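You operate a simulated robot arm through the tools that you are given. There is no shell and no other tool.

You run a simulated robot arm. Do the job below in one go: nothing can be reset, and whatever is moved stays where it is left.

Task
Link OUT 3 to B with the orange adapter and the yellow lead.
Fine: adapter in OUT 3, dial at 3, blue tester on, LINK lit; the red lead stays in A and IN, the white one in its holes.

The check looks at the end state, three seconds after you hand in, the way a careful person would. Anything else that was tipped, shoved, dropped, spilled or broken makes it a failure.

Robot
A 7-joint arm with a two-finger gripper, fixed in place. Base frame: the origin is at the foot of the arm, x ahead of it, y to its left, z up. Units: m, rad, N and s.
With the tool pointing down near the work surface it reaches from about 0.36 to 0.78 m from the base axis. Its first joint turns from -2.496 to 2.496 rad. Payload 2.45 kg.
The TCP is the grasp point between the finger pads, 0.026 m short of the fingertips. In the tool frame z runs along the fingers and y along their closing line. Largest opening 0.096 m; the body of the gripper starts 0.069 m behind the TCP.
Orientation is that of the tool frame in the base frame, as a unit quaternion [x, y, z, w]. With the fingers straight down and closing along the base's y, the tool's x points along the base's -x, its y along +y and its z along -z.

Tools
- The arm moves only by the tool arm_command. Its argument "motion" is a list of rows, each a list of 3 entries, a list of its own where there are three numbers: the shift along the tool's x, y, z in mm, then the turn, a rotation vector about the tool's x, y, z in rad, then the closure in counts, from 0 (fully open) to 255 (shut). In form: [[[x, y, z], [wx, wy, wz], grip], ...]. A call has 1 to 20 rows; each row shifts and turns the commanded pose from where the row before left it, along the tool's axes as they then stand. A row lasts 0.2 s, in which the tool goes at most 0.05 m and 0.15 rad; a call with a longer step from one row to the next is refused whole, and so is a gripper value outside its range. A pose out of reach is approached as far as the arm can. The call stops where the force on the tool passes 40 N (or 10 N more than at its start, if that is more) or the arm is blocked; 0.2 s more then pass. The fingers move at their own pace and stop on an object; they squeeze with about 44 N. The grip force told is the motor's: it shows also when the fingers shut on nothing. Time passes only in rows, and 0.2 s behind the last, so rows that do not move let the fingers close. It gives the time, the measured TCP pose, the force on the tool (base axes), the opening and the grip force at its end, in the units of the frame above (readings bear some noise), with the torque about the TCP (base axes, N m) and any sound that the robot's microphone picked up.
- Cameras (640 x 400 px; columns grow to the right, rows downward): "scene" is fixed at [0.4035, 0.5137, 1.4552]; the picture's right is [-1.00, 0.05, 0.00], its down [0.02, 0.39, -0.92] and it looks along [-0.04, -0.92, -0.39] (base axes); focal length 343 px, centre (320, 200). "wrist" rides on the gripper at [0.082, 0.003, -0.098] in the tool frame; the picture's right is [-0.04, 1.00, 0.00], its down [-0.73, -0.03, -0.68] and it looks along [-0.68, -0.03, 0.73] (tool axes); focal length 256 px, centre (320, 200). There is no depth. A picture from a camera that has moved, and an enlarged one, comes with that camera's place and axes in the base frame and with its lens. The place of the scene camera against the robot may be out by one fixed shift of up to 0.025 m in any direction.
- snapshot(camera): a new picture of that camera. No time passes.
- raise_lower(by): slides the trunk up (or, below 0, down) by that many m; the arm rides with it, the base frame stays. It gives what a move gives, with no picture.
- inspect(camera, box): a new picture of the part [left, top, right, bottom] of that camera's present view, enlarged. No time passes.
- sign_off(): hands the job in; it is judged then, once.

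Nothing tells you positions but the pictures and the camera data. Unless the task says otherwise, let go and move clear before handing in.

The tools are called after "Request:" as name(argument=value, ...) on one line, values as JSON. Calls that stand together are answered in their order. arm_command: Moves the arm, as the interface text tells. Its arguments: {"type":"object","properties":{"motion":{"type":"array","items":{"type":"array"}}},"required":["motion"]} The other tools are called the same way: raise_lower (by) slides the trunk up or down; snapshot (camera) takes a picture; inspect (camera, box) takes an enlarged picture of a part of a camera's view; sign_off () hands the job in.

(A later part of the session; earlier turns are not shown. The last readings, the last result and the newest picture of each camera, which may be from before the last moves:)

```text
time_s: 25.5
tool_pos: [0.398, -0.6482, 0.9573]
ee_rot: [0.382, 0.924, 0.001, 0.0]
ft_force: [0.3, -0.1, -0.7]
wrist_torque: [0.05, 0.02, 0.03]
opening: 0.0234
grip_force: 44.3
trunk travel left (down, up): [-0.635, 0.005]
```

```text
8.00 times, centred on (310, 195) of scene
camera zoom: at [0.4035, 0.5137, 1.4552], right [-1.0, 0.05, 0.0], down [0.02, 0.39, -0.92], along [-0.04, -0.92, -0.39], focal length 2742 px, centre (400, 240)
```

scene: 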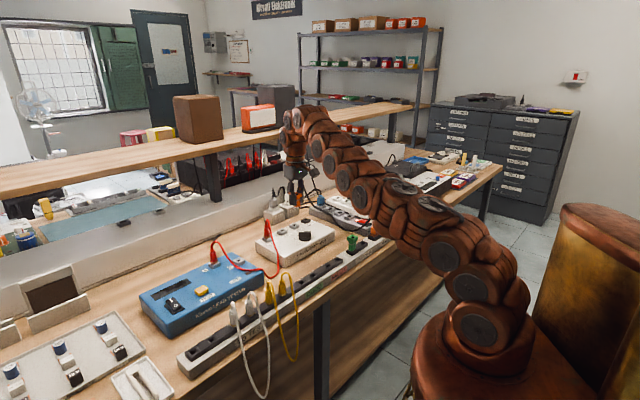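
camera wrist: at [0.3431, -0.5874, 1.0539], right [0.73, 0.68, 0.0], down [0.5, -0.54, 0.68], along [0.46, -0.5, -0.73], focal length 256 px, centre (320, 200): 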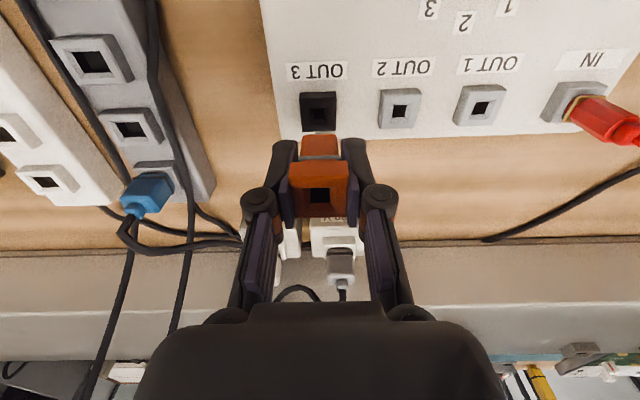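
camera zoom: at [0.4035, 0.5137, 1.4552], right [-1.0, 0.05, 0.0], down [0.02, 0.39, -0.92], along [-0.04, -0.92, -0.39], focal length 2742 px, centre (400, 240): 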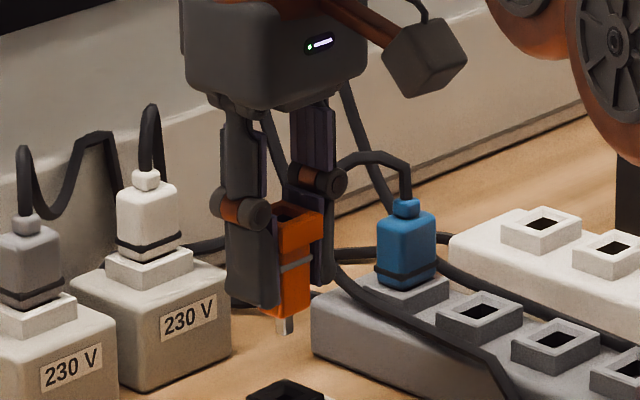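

Request:
inspect(camera="wrist", box=[260, 80, 380, 155])

Request:
inspect(camera="scene", box=[280, 190, 344, 230])

```text
5.33 times, centred on (320, 118) of wrist
camera zoom: at [0.3431, -0.5874, 1.0539], right [0.73, 0.68, 0.0], down [0.5, -0.54, 0.68], along [0.46, -0.5, -0.73], focal length 1365 px, centre (320, 640)
```

zoom: 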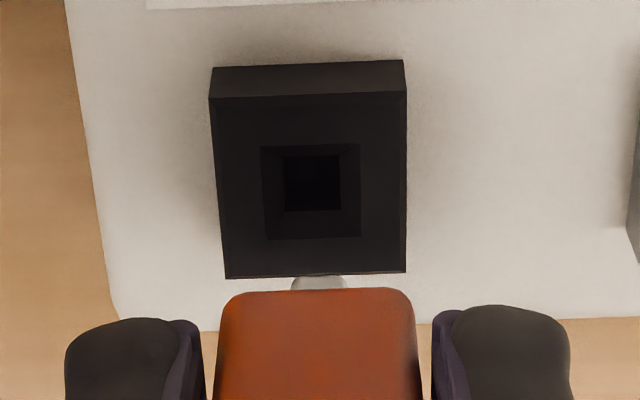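

```text
10.00 times, centred on (312, 210) of scene
camera zoom: at [0.4035, 0.5137, 1.4552], right [-1.0, 0.05, 0.0], down [0.02, 0.39, -0.92], along [-0.04, -0.92, -0.39], focal length 3428 px, centre (400, 100)
```

zoom: 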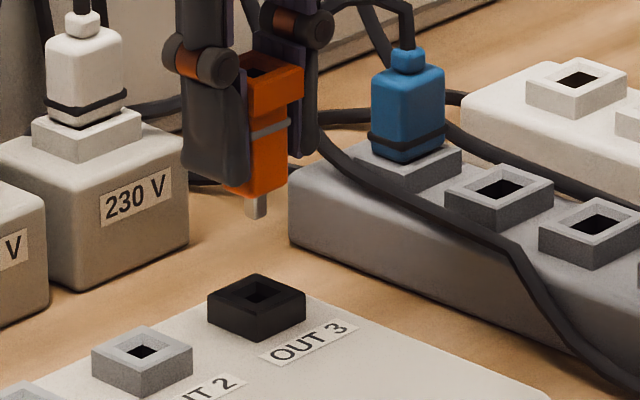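

Alignment is within about 1 mm; I'll nudge 0.9 mm sideways and descend slowly to just above the socket, then check again.

Request:
arm_command(motion=[[[0, -0.9, 0], [0, 0, 0], 255], [[0, 0, 8], [0, 0, 0], 255], [[0, 0, 8], [0, 0, 0], 255], [[0, 0, 6], [0, 0, 0], 255], [[0, 0, 3], [0, 0, 0], 255], [[0, 0, 0], [0, 0, 0], 255]])

Request:
inspect(camera="wrist", box=[260, 80, 380, 155])

Request:
inspect(camera="scene", box=[280, 190, 344, 230])

```text
time_s: 26.9
tool_pos: [0.3997, -0.6494, 0.9319]
ee_rot: [0.383, 0.924, 0.0, 0.0]
ft_force: [-0.7, -1.0, -1.0]
wrist_torque: [-0.01, -0.02, 0.02]
opening: 0.0233
grip_force: 43.8
trunk travel left (down, up): [-0.635, 0.005]
```

```text
5.33 times, centred on (320, 118) of wrist
camera zoom: at [0.3423, -0.5882, 1.0295], right [0.73, 0.68, 0.0], down [0.5, -0.54, 0.68], along [0.46, -0.5, -0.73], focal length 1365 px, centre (320, 640)
```

zoom: 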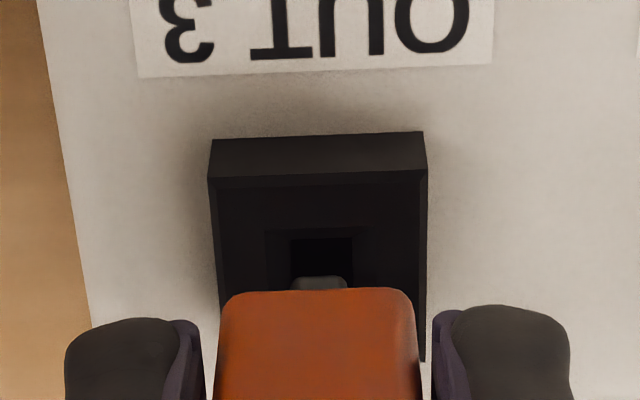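

```text
10.00 times, centred on (312, 210) of scene
camera zoom: at [0.4035, 0.5137, 1.4552], right [-1.0, 0.05, 0.0], down [0.02, 0.39, -0.92], along [-0.04, -0.92, -0.39], focal length 3428 px, centre (400, 100)
```

zoom: 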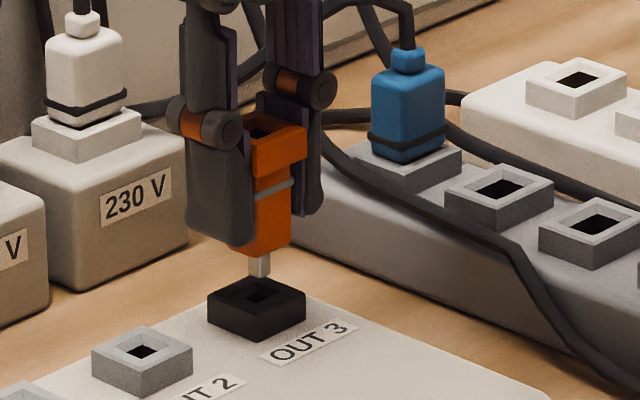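

The prong is right over the OUT 3 hole in both views. I'll push it down slowly.

Request:
arm_command(motion=[[[0, 0, 3], [0, 0, 0], 255], [[0, 0, 2], [0, 0, 0], 255], [[0, 0, 2], [0, 0, 0], 255], [[0, 0, 2], [0, 0, 0], 255], [[0, 0, 2], [0, 0, 0], 255], [[0, 0, 0], [0, 0, 0], 255]])

Request:
inspect(camera="scene", box=[280, 190, 344, 230])

```text
time_s: 28.3
tool_pos: [0.3986, -0.6492, 0.9218]
ee_rot: [0.382, 0.924, -0.001, 0.001]
ft_force: [3.7, -3.7, 7.1]
wrist_torque: [-0.14, -0.15, 0.01]
opening: 0.0233
grip_force: 43.8
trunk travel left (down, up): [-0.635, 0.005]
```

```text
10.00 times, centred on (312, 210) of scene
camera zoom: at [0.4035, 0.5137, 1.4552], right [-1.0, 0.05, 0.0], down [0.02, 0.39, -0.92], along [-0.04, -0.92, -0.39], focal length 3428 px, centre (400, 100)
```

zoom: 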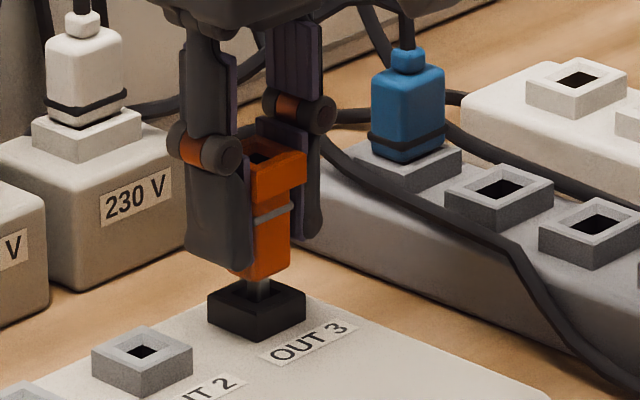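

The prong has entered the funnel; the side force (+q, ~5 N) says it should go slightly farther into the bench. I'll ease it 0.8 mm that way and keep pressing.

Request:
arm_command(motion=[[[-0.8, 0, 0], [0, 0, 0], 255], [[0, 0, 1.5], [0, 0, 0], 255], [[0, 0, 1.5], [0, 0, 0], 255], [[0, 0, 1.5], [0, 0, 0], 255], [[0, 0, 0], [0, 0, 0], 255]])

Request:
inspect(camera="scene", box=[280, 190, 344, 230])

```text
time_s: 29.5
tool_pos: [0.3993, -0.6486, 0.9169]
ee_rot: [0.383, 0.924, 0.001, -0.001]
ft_force: [1.8, -1.3, -1.4]
wrist_torque: [-0.06, -0.09, -0.01]
opening: 0.0231
grip_force: 44.0
trunk travel left (down, up): [-0.635, 0.005]
```

```text
10.00 times, centred on (312, 210) of scene
camera zoom: at [0.4035, 0.5137, 1.4552], right [-1.0, 0.05, 0.0], down [0.02, 0.39, -0.92], along [-0.04, -0.92, -0.39], focal length 3428 px, centre (400, 100)
```

zoom: 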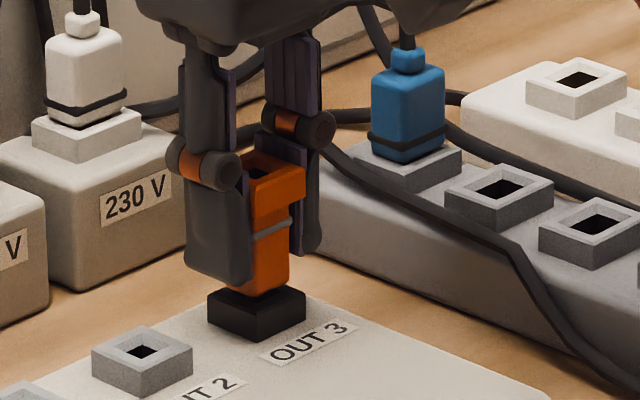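

It's sliding into the socket freely. I'll press the remaining few millimetres until it seats.

Request:
arm_command(motion=[[[0, 0, 1.5], [0, 0, 0], 255], [[0, 0, 1.5], [0, 0, 0], 255], [[0, 0, 1], [0, 0, 0], 255], [[0, 0, 1], [0, 0, 0], 255], [[0, 0, 0], [0, 0, 0], 255]])

Request:
inspect(camera="scene", box=[280, 190, 344, 230])

```text
time_s: 30.7
tool_pos: [0.3987, -0.6496, 0.9141]
ee_rot: [0.382, 0.924, -0.001, 0.002]
ft_force: [2.7, -1.1, 15.9]
wrist_torque: [-0.03, -0.04, -0.03]
opening: 0.0232
grip_force: 43.8
trunk travel left (down, up): [-0.635, 0.005]
```

```text
10.00 times, centred on (312, 210) of scene
camera zoom: at [0.4035, 0.5137, 1.4552], right [-1.0, 0.05, 0.0], down [0.02, 0.39, -0.92], along [-0.04, -0.92, -0.39], focal length 3428 px, centre (400, 100)
```

zoom: 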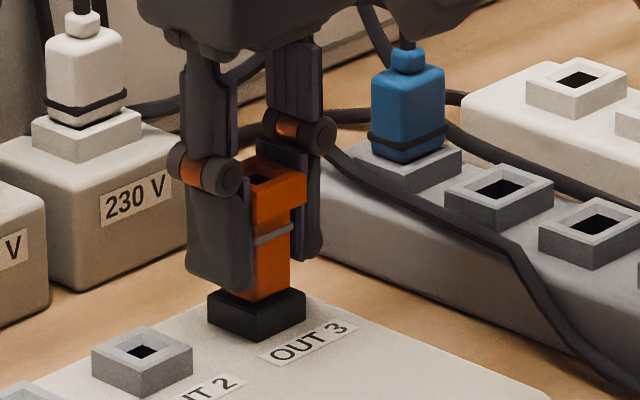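

Resistance has risen to 16 N at z≈0.914, close to the expected seat. I'll press slightly more to be sure it is home.

Request:
arm_command(motion=[[[0, 0, 1], [0, 0, 0], 255], [[0, 0, 1], [0, 0, 0], 255], [[0, 0, 0], [0, 0, 0], 255]])

Request:
inspect(camera="scene", box=[280, 190, 344, 230])

```text
time_s: 31.5
tool_pos: [0.3995, -0.65, 0.9127]
ee_rot: [0.383, 0.924, -0.002, 0.002]
ft_force: [1.9, -4.3, 39.2]
wrist_torque: [-0.06, -0.06, 0.0]
opening: 0.0236
grip_force: 44.0
trunk travel left (down, up): [-0.635, 0.005]
```

```text
10.00 times, centred on (312, 210) of scene
camera zoom: at [0.4035, 0.5137, 1.4552], right [-1.0, 0.05, 0.0], down [0.02, 0.39, -0.92], along [-0.04, -0.92, -0.39], focal length 3428 px, centre (400, 100)
```

zoom: 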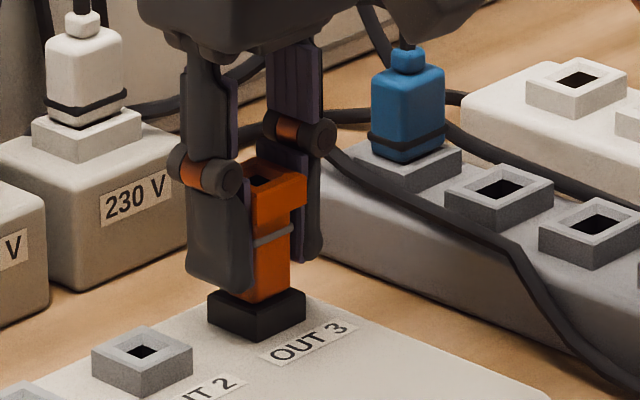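

It's firmly seated (39 N against the stop). I'll ease off the downward push, open the fingers modestly and rise clear.

Request:
arm_command(motion=[[[0, 0, -2], [0, 0, 0], 255], [[0, 0, -1.5], [0, 0, 0], 255], [[0, 0, 0], [0, 0, 0], 255], [[0, 0, 0], [0, 0, 0], 180], [[0, 0, 0], [0, 0, 0], 133], [[0, 0, 0], [0, 0, 0], 133]])

Request:
arm_command(motion=[[[0, 0, -5], [0, 0, 0], 133], [[0, 0, -10], [0, 0, 0], 133], [[0, 0, -15], [0, 0, 0], 133], [[0, 0, -20], [0, 0, 0], 133], [[0, 0, -10], [0, 0, 0], 133], [[0, 0, 0], [0, 0, 0], 133]])

Request:
snapshot(camera="wrist")

Request:
inspect(camera="scene", box=[240, 170, 368, 250])

```text
time_s: 32.9
tool_pos: [0.3981, -0.649, 0.9131]
ee_rot: [0.382, 0.924, 0.0, -0.001]
ft_force: [-0.2, -0.3, -0.1]
wrist_torque: [0.0, 0.01, 0.0]
opening: 0.0459
grip_force: 0.0
trunk travel left (down, up): [-0.635, 0.005]
```

```text
time_s: 34.3
tool_pos: [0.3976, -0.6491, 0.9744]
ee_rot: [0.382, 0.924, 0.0, 0.0]
ft_force: [-0.1, -0.6, -0.7]
wrist_torque: [0.02, 0.01, -0.01]
opening: 0.046
grip_force: 0.2
trunk travel left (down, up): [-0.635, 0.005]
```

```text
taken
camera wrist: at [0.3424, -0.5882, 1.0713], right [0.73, 0.68, 0.0], down [0.5, -0.54, 0.68], along [0.46, -0.5, -0.73], focal length 256 px, centre (320, 200)
```

wrist: 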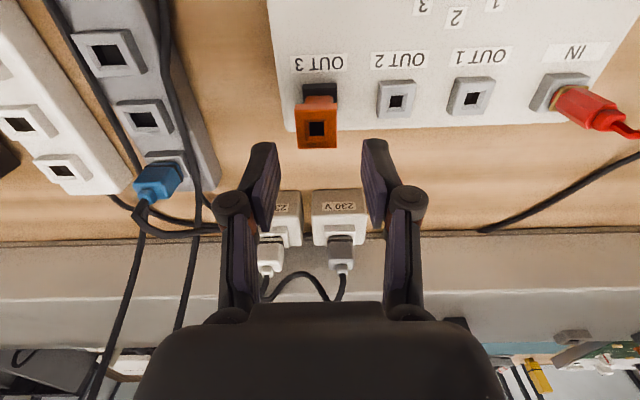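

```text
5.00 times, centred on (304, 210) of scene
camera zoom: at [0.4035, 0.5137, 1.4552], right [-1.0, 0.05, 0.0], down [0.02, 0.39, -0.92], along [-0.04, -0.92, -0.39], focal length 1714 px, centre (400, 150)
```

zoom: 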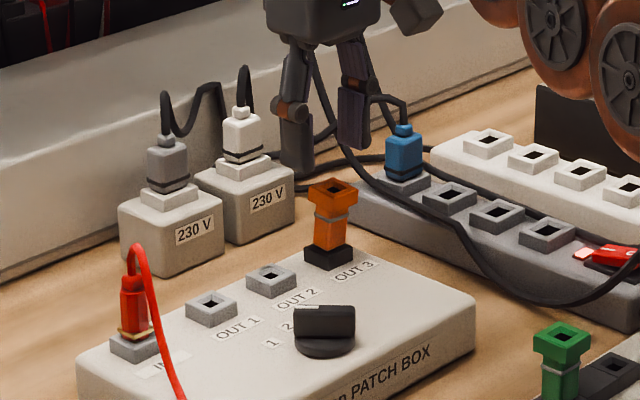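

The adapter sits in OUT 3. Next is the dial: I'll back over to hover above the knob and look closely at its pointer and labels.

Request:
arm_command(motion=[[[10, 0, -5], [0, 0, 0], 133], [[20, 10, 0], [0, 0, 0], 133], [[20, 20, 0], [0, 0, 0], 133], [[20, 20, 0], [0, 0, 0], 133], [[20, 20, 0], [0, 0, 0], 133], [[0, 20, 0], [0, 0, 0], 133], [[0, 0, 0], [0, 0, 0], 133]])

Request:
snapshot(camera="wrist")

Request:
inspect(camera="wrist", box=[240, 80, 400, 180])

Request:
inspect(camera="scene", box=[260, 190, 356, 250])

```text
time_s: 35.9
tool_pos: [0.3984, -0.5221, 0.9796]
ee_rot: [0.383, 0.924, -0.001, 0.0]
ft_force: [0.7, -0.2, 0.1]
wrist_torque: [0.02, 0.01, -0.02]
opening: 0.0459
grip_force: 0.0
trunk travel left (down, up): [-0.635, 0.005]
```

```text
taken
camera wrist: at [0.3432, -0.4613, 1.0773], right [0.73, 0.68, 0.0], down [0.5, -0.54, 0.68], along [0.46, -0.5, -0.73], focal length 256 px, centre (320, 200)
```

wrist: 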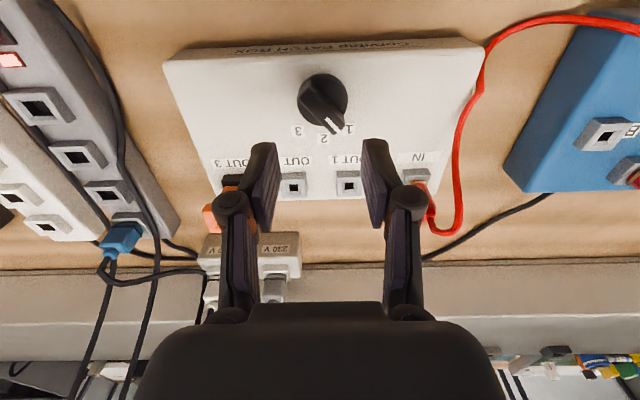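

```text
4.00 times, centred on (320, 130) of wrist
camera zoom: at [0.3432, -0.4613, 1.0773], right [0.73, 0.68, 0.0], down [0.5, -0.54, 0.68], along [0.46, -0.5, -0.73], focal length 1024 px, centre (320, 480)
```

zoom: 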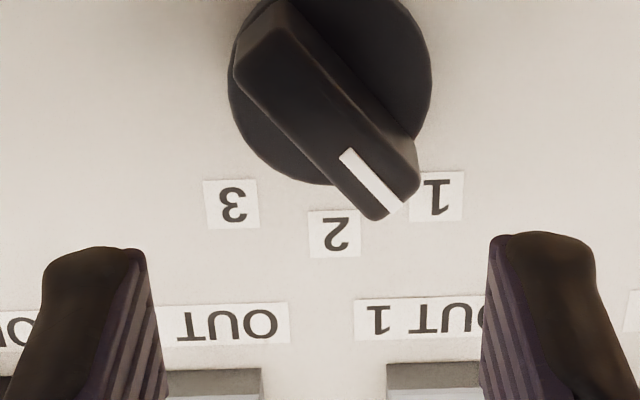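

```text
6.67 times, centred on (308, 220) of scene
camera zoom: at [0.4035, 0.5137, 1.4552], right [-1.0, 0.05, 0.0], down [0.02, 0.39, -0.92], along [-0.04, -0.92, -0.39], focal length 2285 px, centre (400, 67)
```

zoom: 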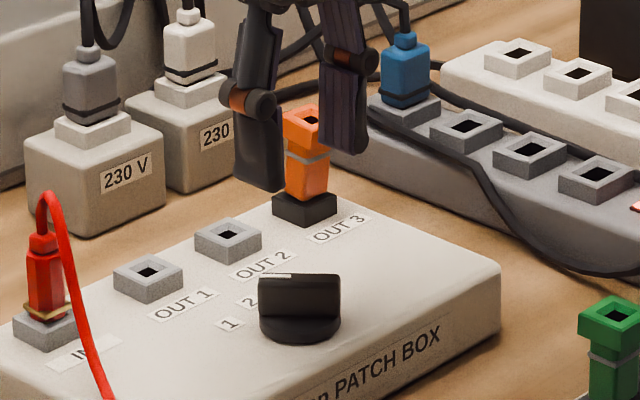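

The dial centre is at about p=-0.085, q=0.6515, its bar pointing ~37° off to label 1; label 3 is mirrored on the other side. I'll turn the tool -37° so the fingers straddle the bar, centre over it, and check before descending.

Request:
arm_command(motion=[[[-0.6, 2.3, 0], [0, 0, 0], 133], [[0, 0, 0], [0, 0, -0.13], 133], [[0, 0, 0], [0, 0, -0.13], 133], [[0, 0, 0], [0, 0, -0.13], 133], [[0, 0, 0], [0, 0, -0.13], 133], [[0, 0, 0], [0, 0, -0.126], 133], [[0, 0, 15], [0, 0, 0], 140], [[0, 0, 15], [0, 0, 0], 140], [[0, 0, 10], [0, 0, 0], 140], [[0, 0, 0], [0, 0, 0], 140]])

Request:
snapshot(camera="wrist")

Request:
inspect(camera="wrist", box=[240, 80, 400, 180])

Request:
inspect(camera="scene", box=[260, 190, 356, 250])

```text
time_s: 38.1
tool_pos: [0.3993, -0.5208, 0.938]
ee_rot: [0.069, 0.998, 0.0, 0.001]
ft_force: [-0.4, 0.5, 0.0]
wrist_torque: [-0.02, -0.01, -0.03]
opening: 0.0433
grip_force: 0.0
trunk travel left (down, up): [-0.635, 0.005]
```

```text
taken
camera wrist: at [0.3193, -0.5054, 1.0351], right [0.18, 0.98, 0.0], down [0.72, -0.13, 0.68], along [0.67, -0.12, -0.73], focal length 256 px, centre (320, 200)
```

wrist: 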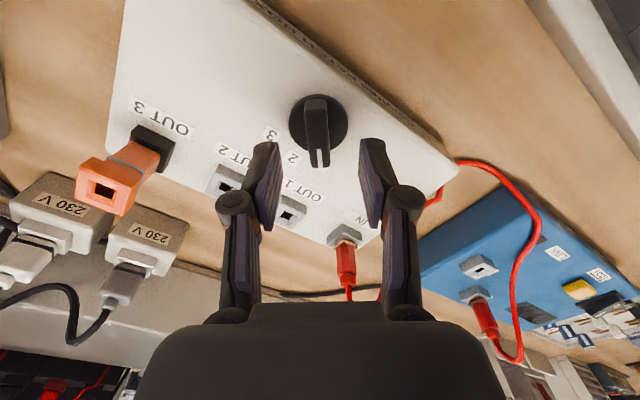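

```text
4.00 times, centred on (320, 130) of wrist
camera zoom: at [0.3193, -0.5054, 1.0351], right [0.18, 0.98, 0.0], down [0.72, -0.13, 0.68], along [0.67, -0.12, -0.73], focal length 1024 px, centre (320, 480)
```

zoom: 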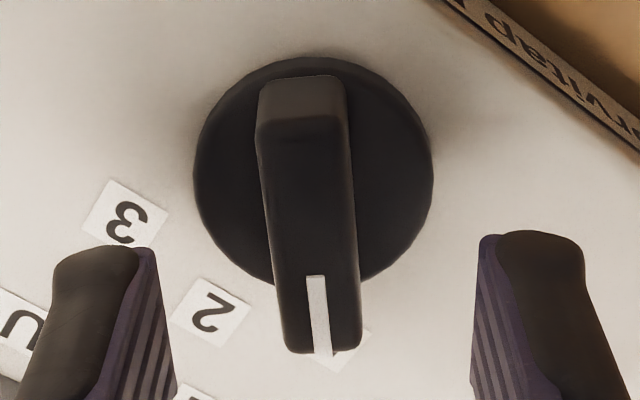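

```text
6.67 times, centred on (308, 220) of scene
camera zoom: at [0.4035, 0.5137, 1.4552], right [-1.0, 0.05, 0.0], down [0.02, 0.39, -0.92], along [-0.04, -0.92, -0.39], focal length 2285 px, centre (400, 67)
```

zoom: 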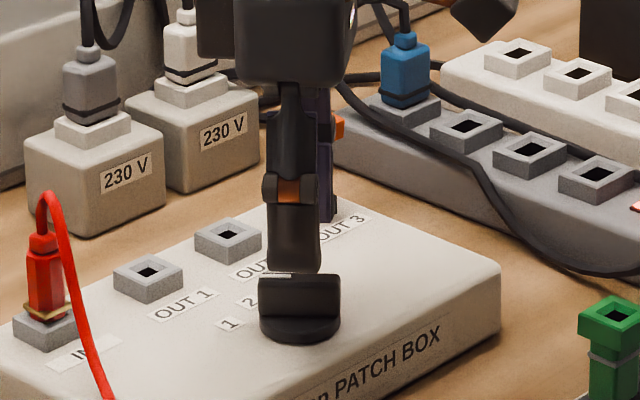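

The bar is about 2.8° and ~1.4 mm off from the finger line, so the pointer is at 40°. I'll correct this, then descend to grip height.

Request:
arm_command(motion=[[[0.3, -1.4, 0], [0, 0, -0.05], 140], [[0, 0, 10], [0, 0, 0], 140], [[0, 0, 10], [0, 0, 0], 140], [[0, 0, 8], [0, 0, 0], 140], [[0, 0, 5], [0, 0, 0], 140], [[0, 0, 0], [0, 0, 0], 140]])

Request:
snapshot(camera="wrist")

Request:
inspect(camera="scene", box=[260, 190, 356, 250])

```text
time_s: 39.5
tool_pos: [0.4002, -0.5222, 0.9055]
ee_rot: [0.044, 0.999, -0.001, 0.0]
ft_force: [-0.2, 0.2, -0.1]
wrist_torque: [0.0, 0.0, -0.02]
opening: 0.0437
grip_force: 0.0
trunk travel left (down, up): [-0.635, 0.005]
```

```text
taken
camera wrist: at [0.3187, -0.511, 1.0028], right [0.13, 0.99, 0.0], down [0.73, -0.09, 0.68], along [0.67, -0.09, -0.73], focal length 256 px, centre (320, 200)
```

wrist: 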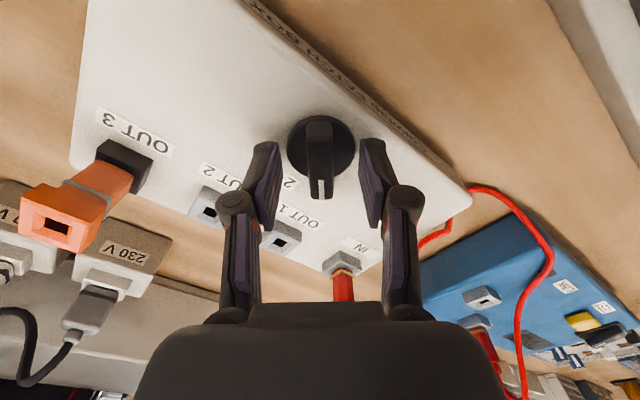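

```text
6.67 times, centred on (308, 220) of scene
camera zoom: at [0.4035, 0.5137, 1.4552], right [-1.0, 0.05, 0.0], down [0.02, 0.39, -0.92], along [-0.04, -0.92, -0.39], focal length 2285 px, centre (400, 67)
```

zoom: 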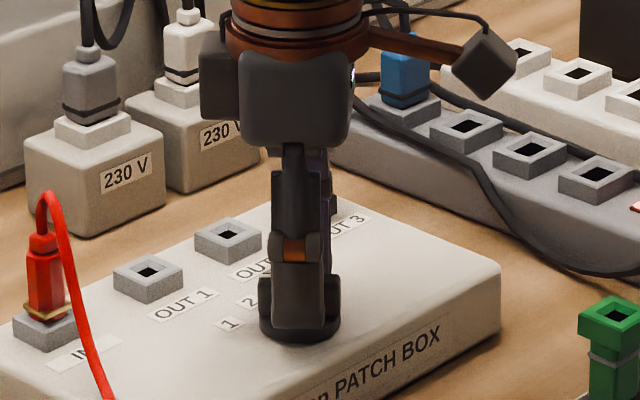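

The fingers straddle the dial's bar. I'll go 3 mm lower and close on it.

Request:
arm_command(motion=[[[0, 0, 3], [0, 0, 0], 140], [[0, 0, 0], [0, 0, 0], 180], [[0, 0, 0], [0, 0, 0], 215], [[0, 0, 0], [0, 0, 0], 255], [[0, 0, 0], [0, 0, 0], 255], [[0, 0, 0], [0, 0, 0], 255]])

Request:
snapshot(camera="wrist")

```text
time_s: 40.9
tool_pos: [0.4006, -0.5213, 0.9018]
ee_rot: [0.045, 0.999, 0.0, 0.001]
ft_force: [0.1, 3.5, -1.3]
wrist_torque: [0.1, -0.06, 0.01]
opening: 0.0137
grip_force: 40.4
trunk travel left (down, up): [-0.635, 0.005]
```

```text
taken
camera wrist: at [0.3189, -0.5108, 0.9995], right [0.13, 0.99, 0.0], down [0.73, -0.09, 0.68], along [0.67, -0.09, -0.73], focal length 256 px, centre (320, 200)
```

wrist: 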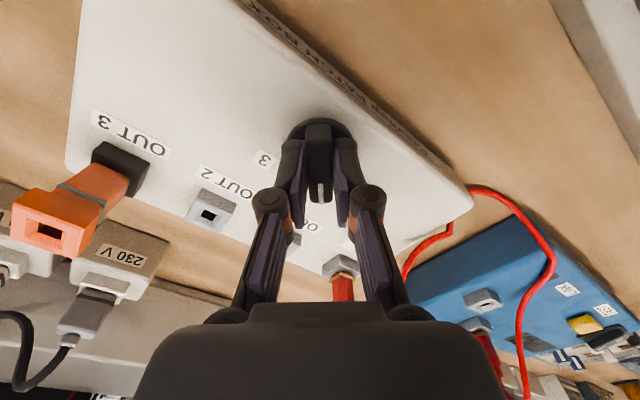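

Gripped at 13.7 mm. I'll rotate clockwise (toward 3) in small steps, checking halfway.

Request:
arm_command(motion=[[[0, 0.5, 0], [0, 0, 0.05], 255], [[0, 0, 0], [0, 0, 0.1], 255], [[0, 0, 0], [0, 0, 0.1], 255], [[0, 0, 0], [0, 0, 0.1], 255], [[0, 0, 0], [0, 0, 0.1], 255], [[0, 0, 0], [0, 0, 0.1], 255], [[0, 0, 0], [0, 0, 0.1], 255], [[0, 0, 0], [0, 0, 0.05], 255], [[0, 0, 0], [0, 0, 0], 255]])

Request:
snapshot(camera="wrist")

Request:
inspect(camera="scene", box=[230, 180, 358, 260])

```text
time_s: 42.9
tool_pos: [0.4, -0.5211, 0.9021]
ee_rot: [0.384, 0.923, 0.0, -0.001]
ft_force: [-1.0, 12.6, 1.2]
wrist_torque: [0.26, -0.09, 0.0]
opening: 0.0138
grip_force: 40.5
trunk travel left (down, up): [-0.635, 0.005]
```

```text
taken
camera wrist: at [0.3452, -0.4602, 0.9996], right [0.74, 0.68, 0.0], down [0.5, -0.54, 0.68], along [0.46, -0.5, -0.73], focal length 256 px, centre (320, 200)
```

wrist: 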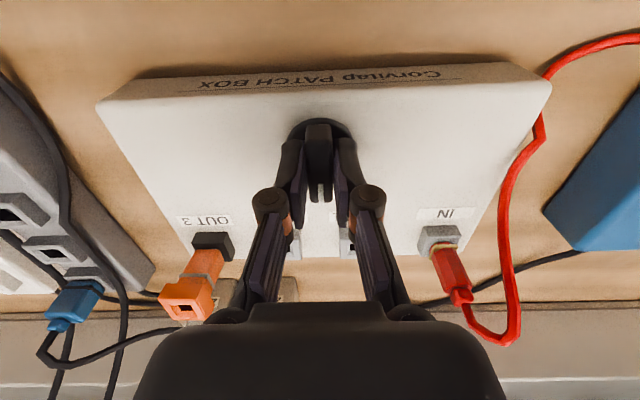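

```text
5.00 times, centred on (294, 220) of scene
camera zoom: at [0.4035, 0.5137, 1.4552], right [-1.0, 0.05, 0.0], down [0.02, 0.39, -0.92], along [-0.04, -0.92, -0.39], focal length 1714 px, centre (450, 100)
```

zoom: 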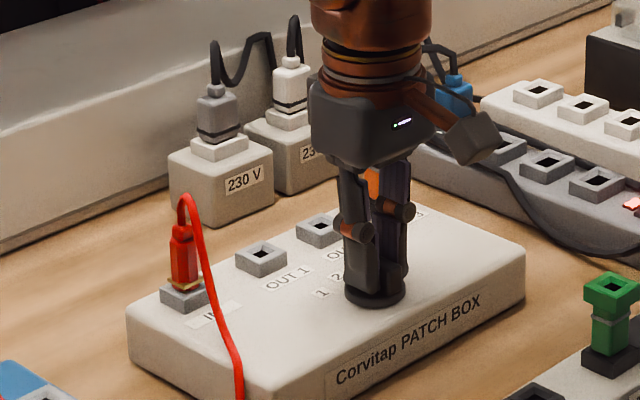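

The knob turns, with a 12 N side load building along +y. I'll shift about 0.8 mm to relieve it and continue rotating.

Request:
arm_command(motion=[[[0.6, 0.6, 0], [0, 0, 0], 255], [[0, 0, 0], [0, 0, 0], 255]])

Request:
arm_command(motion=[[[0, 0, 0], [0, 0, 0.1], 255], [[0, 0, 0], [0, 0, 0.1], 255], [[0, 0, 0], [0, 0, 0.1], 255], [[0, 0, 0], [0, 0, 0.1], 255], [[0, 0, 0], [0, 0, 0], 255]])

```text
time_s: 43.5
tool_pos: [0.4004, -0.5209, 0.9029]
ee_rot: [0.385, 0.923, 0.001, 0.0]
ft_force: [0.8, 5.0, -1.5]
wrist_torque: [0.34, 0.14, 0.02]
opening: 0.014
grip_force: 40.5
trunk travel left (down, up): [-0.635, 0.005]
```

```text
time_s: 44.7
tool_pos: [0.4019, -0.5215, 0.9023]
ee_rot: [0.559, 0.829, 0.0, 0.001]
ft_force: [6.7, 5.4, 2.1]
wrist_torque: [1.1, 0.17, 0.04]
opening: 0.0138
grip_force: 39.9
trunk travel left (down, up): [-0.635, 0.005]
```

Request:
arm_command(motion=[[[0.2, 0.5, 0], [0, 0, 0.05], 255], [[0, 0, 0], [0, 0, 0.1], 255], [[0, 0, 0], [0, 0, 0.1], 255], [[0, 0, 0], [0, 0, 0.046], 255], [[0, 0, 0], [0, 0, 0], 255]])

Request:
snapshot(camera="wrist")

Request:
inspect(camera="scene", box=[230, 180, 358, 260])

```text
time_s: 45.9
tool_pos: [0.401, -0.5205, 0.9021]
ee_rot: [0.677, 0.736, -0.001, 0.0]
ft_force: [13.1, -0.7, -3.3]
wrist_torque: [-0.52, -0.42, 0.08]
opening: 0.0142
grip_force: 40.5
trunk travel left (down, up): [-0.635, 0.005]
```

```text
taken
camera wrist: at [0.3973, -0.4383, 0.9995], right [1.0, 0.05, 0.0], down [0.03, -0.73, 0.68], along [0.03, -0.68, -0.73], focal length 256 px, centre (320, 200)
```

wrist: 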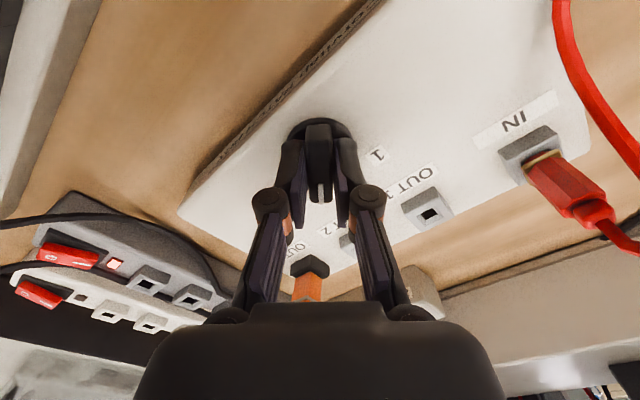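

```text
5.00 times, centred on (294, 220) of scene
camera zoom: at [0.4035, 0.5137, 1.4552], right [-1.0, 0.05, 0.0], down [0.02, 0.39, -0.92], along [-0.04, -0.92, -0.39], focal length 1714 px, centre (450, 100)
```

zoom: 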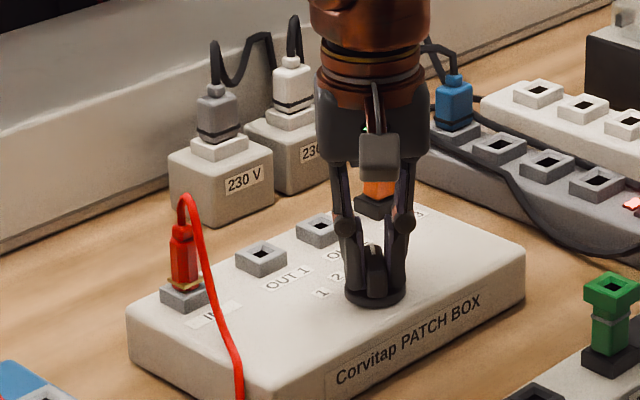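

The tool has turned to +40°, so the pointer should be on 3. I'll relieve the side load, release, rise and inspect the dial.

Request:
arm_command(motion=[[[0, 0.8, 0], [0, 0, 0], 255], [[0, 0, 0], [0, 0, 0], 220], [[0, 0, 0], [0, 0, 0], 160], [[0, 0, 0], [0, 0, 0], 140], [[0, 0, 0], [0, 0, 0], 140]])

Request:
arm_command(motion=[[[0, 0, -10], [0, 0, 0], 140], [[0, 0, -15], [0, 0, 0], 140], [[0, 0, -20], [0, 0, 0], 140], [[0, 0, -20], [0, 0, 0], 140], [[0, 0, -10], [0, 0, -0.1], 140], [[0, 0, 0], [0, 0, -0.15], 140], [[0, 0, 0], [0, 0, -0.15], 140], [[0, 0, 0], [0, 0, -0.15], 140], [[0, 0, 0], [0, 0, -0.148], 140], [[0, 0, 0], [0, 0, 0], 140]])

Request:
snapshot(camera="wrist")

Request:
inspect(camera="wrist", box=[240, 80, 400, 180])

Request:
snapshot(camera="scene")

```text
time_s: 47.1
tool_pos: [0.4024, -0.5205, 0.9033]
ee_rot: [0.676, 0.736, -0.001, 0.0]
ft_force: [0.3, 0.8, 0.8]
wrist_torque: [-0.02, -0.02, -0.02]
opening: 0.0431
grip_force: 0.0
trunk travel left (down, up): [-0.635, 0.005]
```

```text
time_s: 49.3
tool_pos: [0.4012, -0.521, 0.977]
ee_rot: [0.383, 0.924, 0.0, 0.0]
ft_force: [0.4, -0.4, -0.9]
wrist_torque: [0.01, -0.03, -0.04]
opening: 0.043
grip_force: 0.1
trunk travel left (down, up): [-0.635, 0.005]
```

```text
taken
camera wrist: at [0.3458, -0.4597, 1.0748], right [0.73, 0.68, 0.0], down [0.5, -0.54, 0.68], along [0.46, -0.5, -0.73], focal length 256 px, centre (320, 200)
```

wrist: 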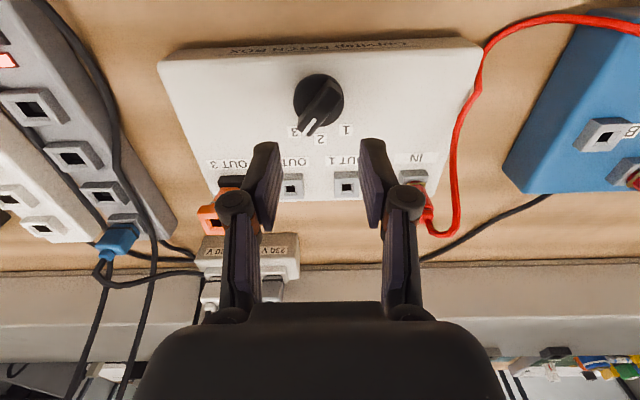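

```text
4.00 times, centred on (320, 130) of wrist
camera zoom: at [0.3458, -0.4597, 1.0748], right [0.73, 0.68, 0.0], down [0.5, -0.54, 0.68], along [0.46, -0.5, -0.73], focal length 1024 px, centre (320, 480)
```

zoom: 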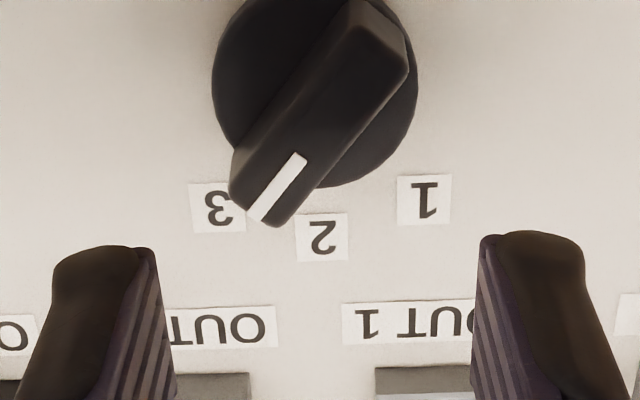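

```text
taken
```

scene: 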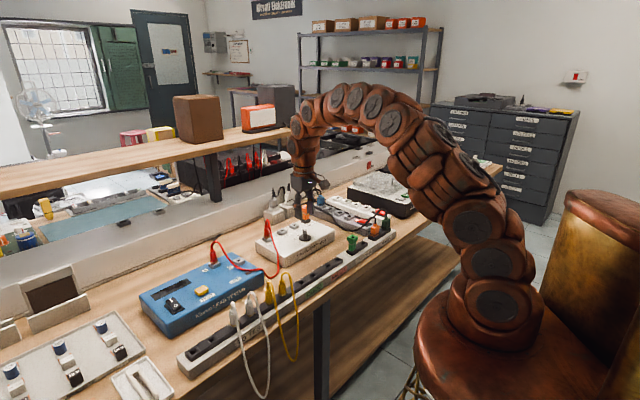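

The dial pointer is now on 3, symmetric with where it was on 1. Next I'll rise above the cords and travel along to the tester's power switch to inspect it.

Request:
arm_command(motion=[[[0, 0, -25], [0, 0, 0], 140], [[5, 0, -25], [0, 0, 0], 140], [[5, 20, -25], [0, 0, 0], 170], [[5, 40, 0], [0, 0, 0], 200], [[5, 40, 0], [0, 0, 0], 255], [[0, 40, 0], [0, 0, 0], 255], [[0, 40, 0], [0, 0, 0], 255], [[0, 40, 0], [0, 0, 0], 255], [[0, 40, 0], [0, 0, 0], 255], [[0, 40, 0], [0, 0, 0], 255], [[0, 40, 0], [0, 0, 0], 255], [[0, 40, 0], [0, 0, 0], 255], [[0, 40, 0], [0, 0, 0], 255], [[0, 30, 0], [0, 0, 0], 255], [[0, 20, 0], [0, 0, 0], 255], [[0, 0, 20], [0, 0, 0], 255], [[0, 0, 0], [0, 0, 0], 255]])

Request:
snapshot(camera="wrist")

Request:
snapshot(camera="scene")

```text
time_s: 52.9
tool_pos: [0.7209, -0.1742, 1.0331]
ee_rot: [0.383, 0.924, 0.0, 0.0]
ft_force: [0.2, -0.3, 0.5]
wrist_torque: [-0.01, -0.02, 0.0]
opening: 0.0
grip_force: 28.8
trunk travel left (down, up): [-0.635, 0.005]
```

```text
taken
camera wrist: at [0.6652, -0.1138, 1.1293], right [0.74, 0.68, 0.0], down [0.5, -0.54, 0.68], along [0.46, -0.5, -0.73], focal length 256 px, centre (320, 200)
```

wrist: 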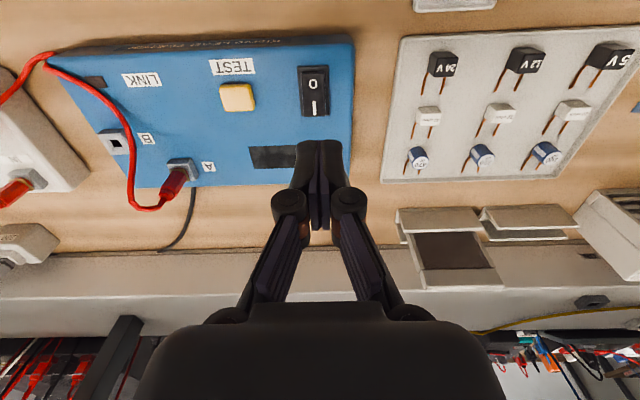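

```text
taken
```

scene: 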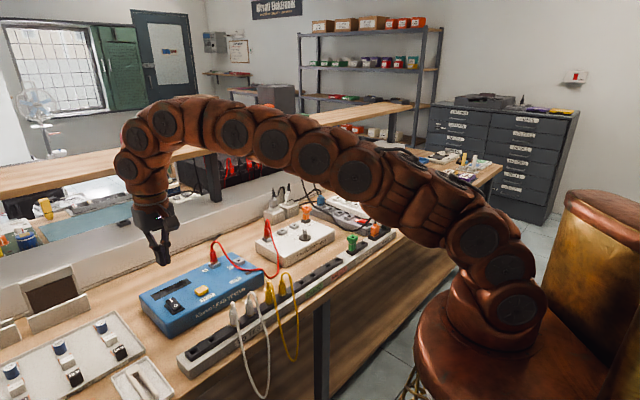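

The power rocker is in view just ahead. I'll enlarge it to see which side is down.

Request:
inspect(camera="wrist", box=[260, 50, 380, 125])

Request:
inspect(camera="scene", box=[140, 260, 270, 341])

Request:
inspect(camera="wrist", box=[40, 30, 280, 230])

```text
5.33 times, centred on (320, 88) of wrist
camera zoom: at [0.6652, -0.1138, 1.1293], right [0.74, 0.68, 0.0], down [0.5, -0.54, 0.68], along [0.46, -0.5, -0.73], focal length 1365 px, centre (320, 800)
```

zoom: 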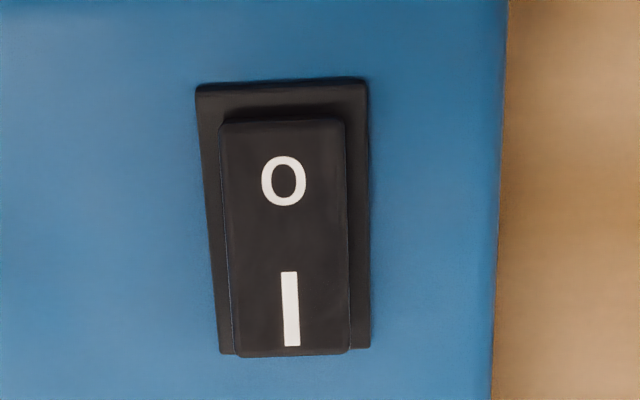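

```text
4.92 times, centred on (205, 300) of scene
camera zoom: at [0.4035, 0.5137, 1.4552], right [-1.0, 0.05, 0.0], down [0.02, 0.39, -0.92], along [-0.04, -0.92, -0.39], focal length 1688 px, centre (886, -295)
```

zoom: 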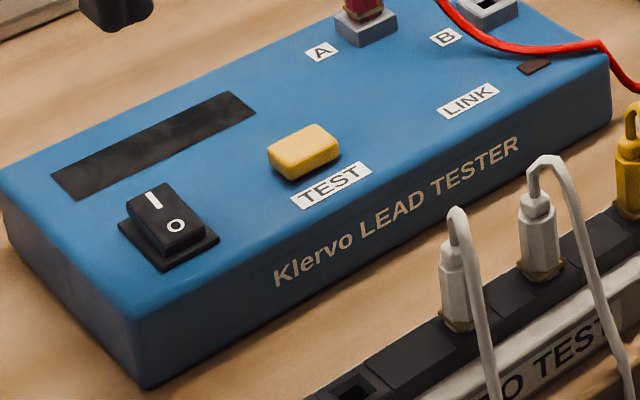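

```text
2.00 times, centred on (160, 130) of wrist
camera zoom: at [0.6652, -0.1138, 1.1293], right [0.74, 0.68, 0.0], down [0.5, -0.54, 0.68], along [0.46, -0.5, -0.73], focal length 512 px, centre (640, 340)
```

zoom: 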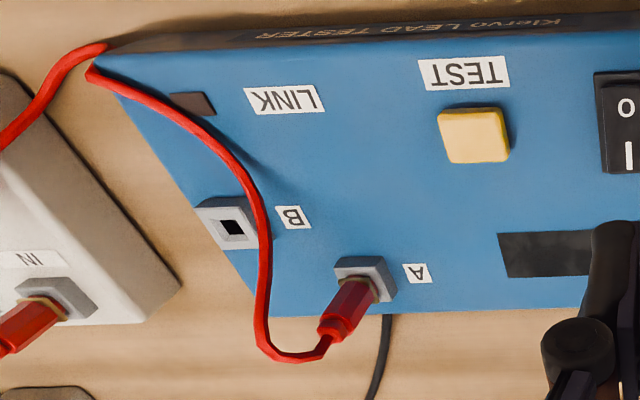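

The rocker's I end is toward the back (about p=0.380, q=0.665) and the display is dark, so it's off. I'll descend, extend over the I end with closed fingers, and check before pressing.

Request:
arm_command(motion=[[[0, -6.9, 20], [0, 0, 0], 255], [[0, 0, 25], [0, 0, 0], 255], [[0, 0, 25], [0, 0, 0], 255], [[0, 0, 25], [0, 0, 0], 255], [[-10, 0, 5], [0, 0, 0], 255], [[-12, 0, 0], [0, 0, 0], 255], [[-12, 0, 0], [0, 0, 0], 255], [[0, 0, 0], [0, 0, 0], 255]])

Request:
snapshot(camera="wrist")

Request:
inspect(camera="scene", box=[130, 250, 226, 310])

```text
time_s: 54.7
tool_pos: [0.7389, -0.2028, 0.9342]
ee_rot: [0.384, 0.923, 0.0, 0.0]
ft_force: [-0.2, 0.0, -0.3]
wrist_torque: [0.01, -0.02, -0.03]
opening: 0.0001
grip_force: 28.4
trunk travel left (down, up): [-0.635, 0.005]
```

```text
taken
camera wrist: at [0.684, -0.1426, 1.0301], right [0.74, 0.68, 0.0], down [0.5, -0.54, 0.68], along [0.46, -0.5, -0.73], focal length 256 px, centre (320, 200)
```

wrist: 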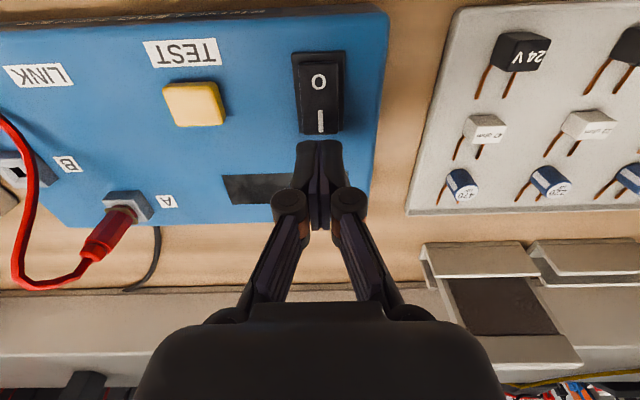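

```text
6.67 times, centred on (178, 280) of scene
camera zoom: at [0.4035, 0.5137, 1.4552], right [-1.0, 0.05, 0.0], down [0.02, 0.39, -0.92], along [-0.04, -0.92, -0.39], focal length 2285 px, centre (1267, -333)
```

zoom: 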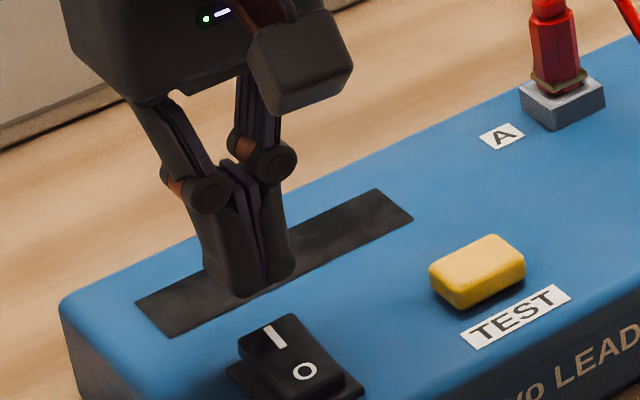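

Cross-checking the wrist and scene views puts the raised I end at about p=0.380, q=0.655, z≈0.89 (so the rocker is in O). I'll shift 6 mm back over it and press down gradually.

Request:
arm_command(motion=[[[6, 0.5, 0], [0, 0, 0], 255], [[0, 0, 6], [0, 0, 0], 255], [[0, 0, 4], [0, 0, 0], 255], [[0, 0, 0], [0, 0, 0], 255]])

Request:
inspect(camera="scene", box=[130, 250, 226, 310])

Request:
inspect(camera="wrist", box=[240, 40, 400, 180])

```text
time_s: 55.7
tool_pos: [0.7344, -0.1995, 0.9227]
ee_rot: [0.384, 0.923, -0.001, 0.0]
ft_force: [0.1, 0.5, 0.3]
wrist_torque: [-0.03, 0.0, -0.01]
opening: 0.0001
grip_force: 28.4
trunk travel left (down, up): [-0.635, 0.005]
```

```text
6.67 times, centred on (178, 280) of scene
camera zoom: at [0.4035, 0.5137, 1.4552], right [-1.0, 0.05, 0.0], down [0.02, 0.39, -0.92], along [-0.04, -0.92, -0.39], focal length 2285 px, centre (1267, -333)
```

zoom: 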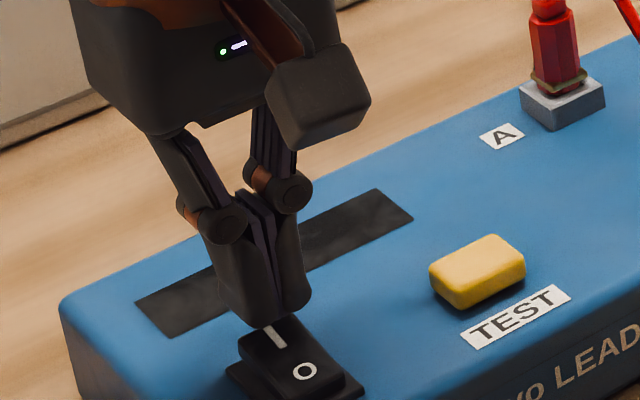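

```text
2.86 times, centred on (320, 110) of wrist
camera zoom: at [0.6788, -0.1389, 1.0193], right [0.74, 0.68, 0.0], down [0.5, -0.54, 0.68], along [0.46, -0.5, -0.73], focal length 731 px, centre (320, 457)
```

zoom: 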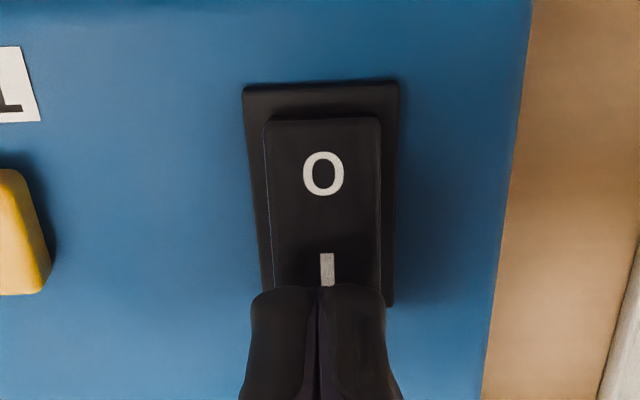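

The closed fingertips are right above the I end. I'll press down in small steps.

Request:
arm_command(motion=[[[0, 0, 2], [0, 0, 0], 255], [[0, 0, 2], [0, 0, 0], 255], [[0, 0, 2], [0, 0, 0], 255], [[0, 0, 1.5], [0, 0, 0], 255], [[0, 0, 1.5], [0, 0, 0], 255]])

Request:
inspect(camera="scene", box=[130, 250, 226, 310])

```text
time_s: 56.9
tool_pos: [0.7354, -0.1981, 0.9131]
ee_rot: [0.384, 0.923, 0.0, 0.0]
ft_force: [0.5, -0.3, 1.0]
wrist_torque: [-0.03, -0.01, 0.02]
opening: 0.0061
grip_force: 28.3
trunk travel left (down, up): [-0.635, 0.005]
```

```text
6.67 times, centred on (178, 280) of scene
camera zoom: at [0.4035, 0.5137, 1.4552], right [-1.0, 0.05, 0.0], down [0.02, 0.39, -0.92], along [-0.04, -0.92, -0.39], focal length 2285 px, centre (1267, -333)
```

zoom: 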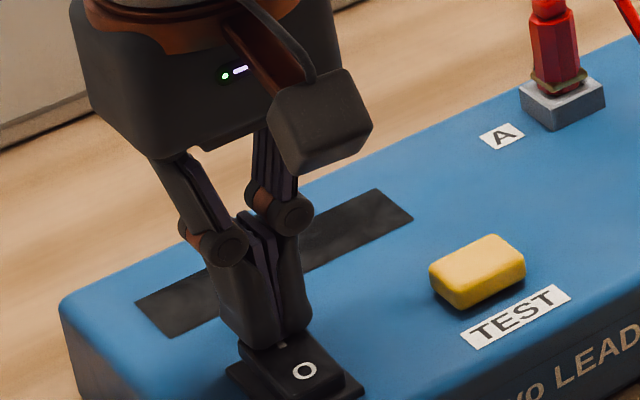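

Request:
inspect(camera="wrist", box=[240, 40, 400, 180])

```text
2.86 times, centred on (320, 110) of wrist
camera zoom: at [0.6796, -0.1383, 1.0101], right [0.74, 0.68, 0.0], down [0.5, -0.54, 0.68], along [0.46, -0.5, -0.73], focal length 731 px, centre (320, 457)
```

zoom: 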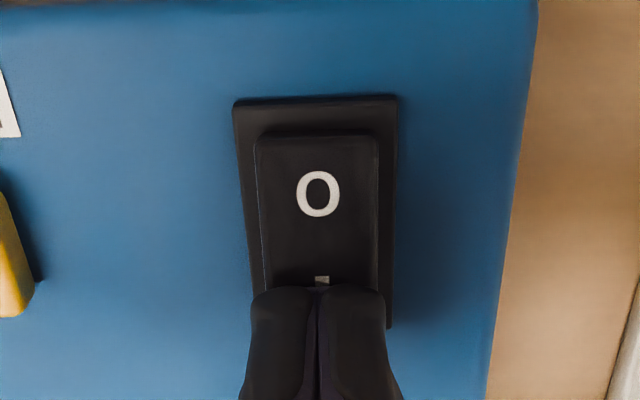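

Request:
arm_command(motion=[[[0, 0, 1.5], [0, 0, 0], 255], [[0, 0, 1.5], [0, 0, 0], 255], [[0, 0, 1.5], [0, 0, 0], 255], [[0, 0, 0], [0, 0, 0], 255]])

Request:
inspect(camera="wrist", box=[240, 40, 400, 180])

Request:
inspect(camera="scene", box=[130, 250, 226, 310])

```text
time_s: 57.9
tool_pos: [0.736, -0.1979, 0.9098]
ee_rot: [0.384, 0.923, 0.001, 0.0]
ft_force: [-0.5, 0.7, 2.0]
wrist_torque: [0.06, 0.01, -0.01]
opening: 0.0063
grip_force: 28.3
trunk travel left (down, up): [-0.635, 0.005]
heard: click
```

```text
2.86 times, centred on (320, 110) of wrist
camera zoom: at [0.6795, -0.1378, 1.0065], right [0.74, 0.68, 0.0], down [0.5, -0.54, 0.68], along [0.46, -0.5, -0.73], focal length 731 px, centre (320, 457)
```

zoom: 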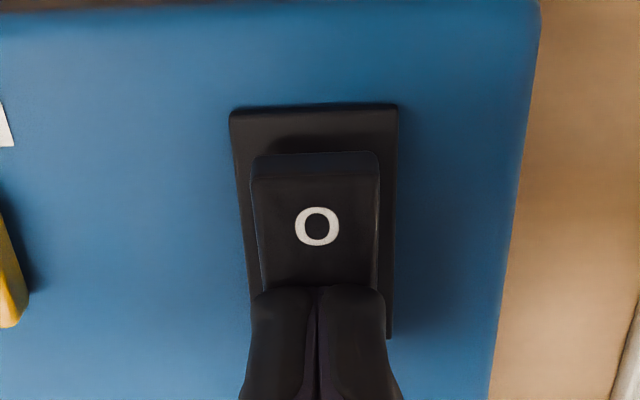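

```text
6.67 times, centred on (178, 280) of scene
camera zoom: at [0.4035, 0.5137, 1.4552], right [-1.0, 0.05, 0.0], down [0.02, 0.39, -0.92], along [-0.04, -0.92, -0.39], focal length 2285 px, centre (1267, -333)
```

zoom: 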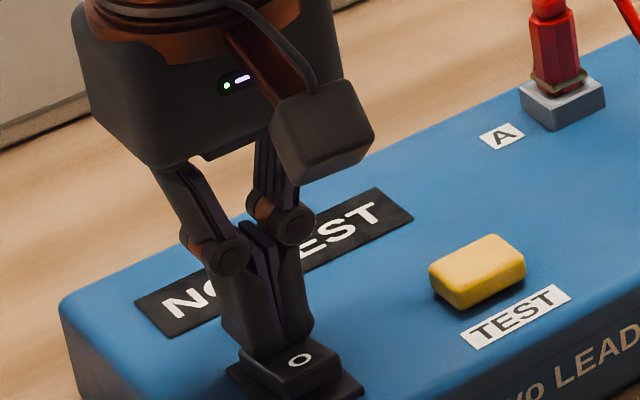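

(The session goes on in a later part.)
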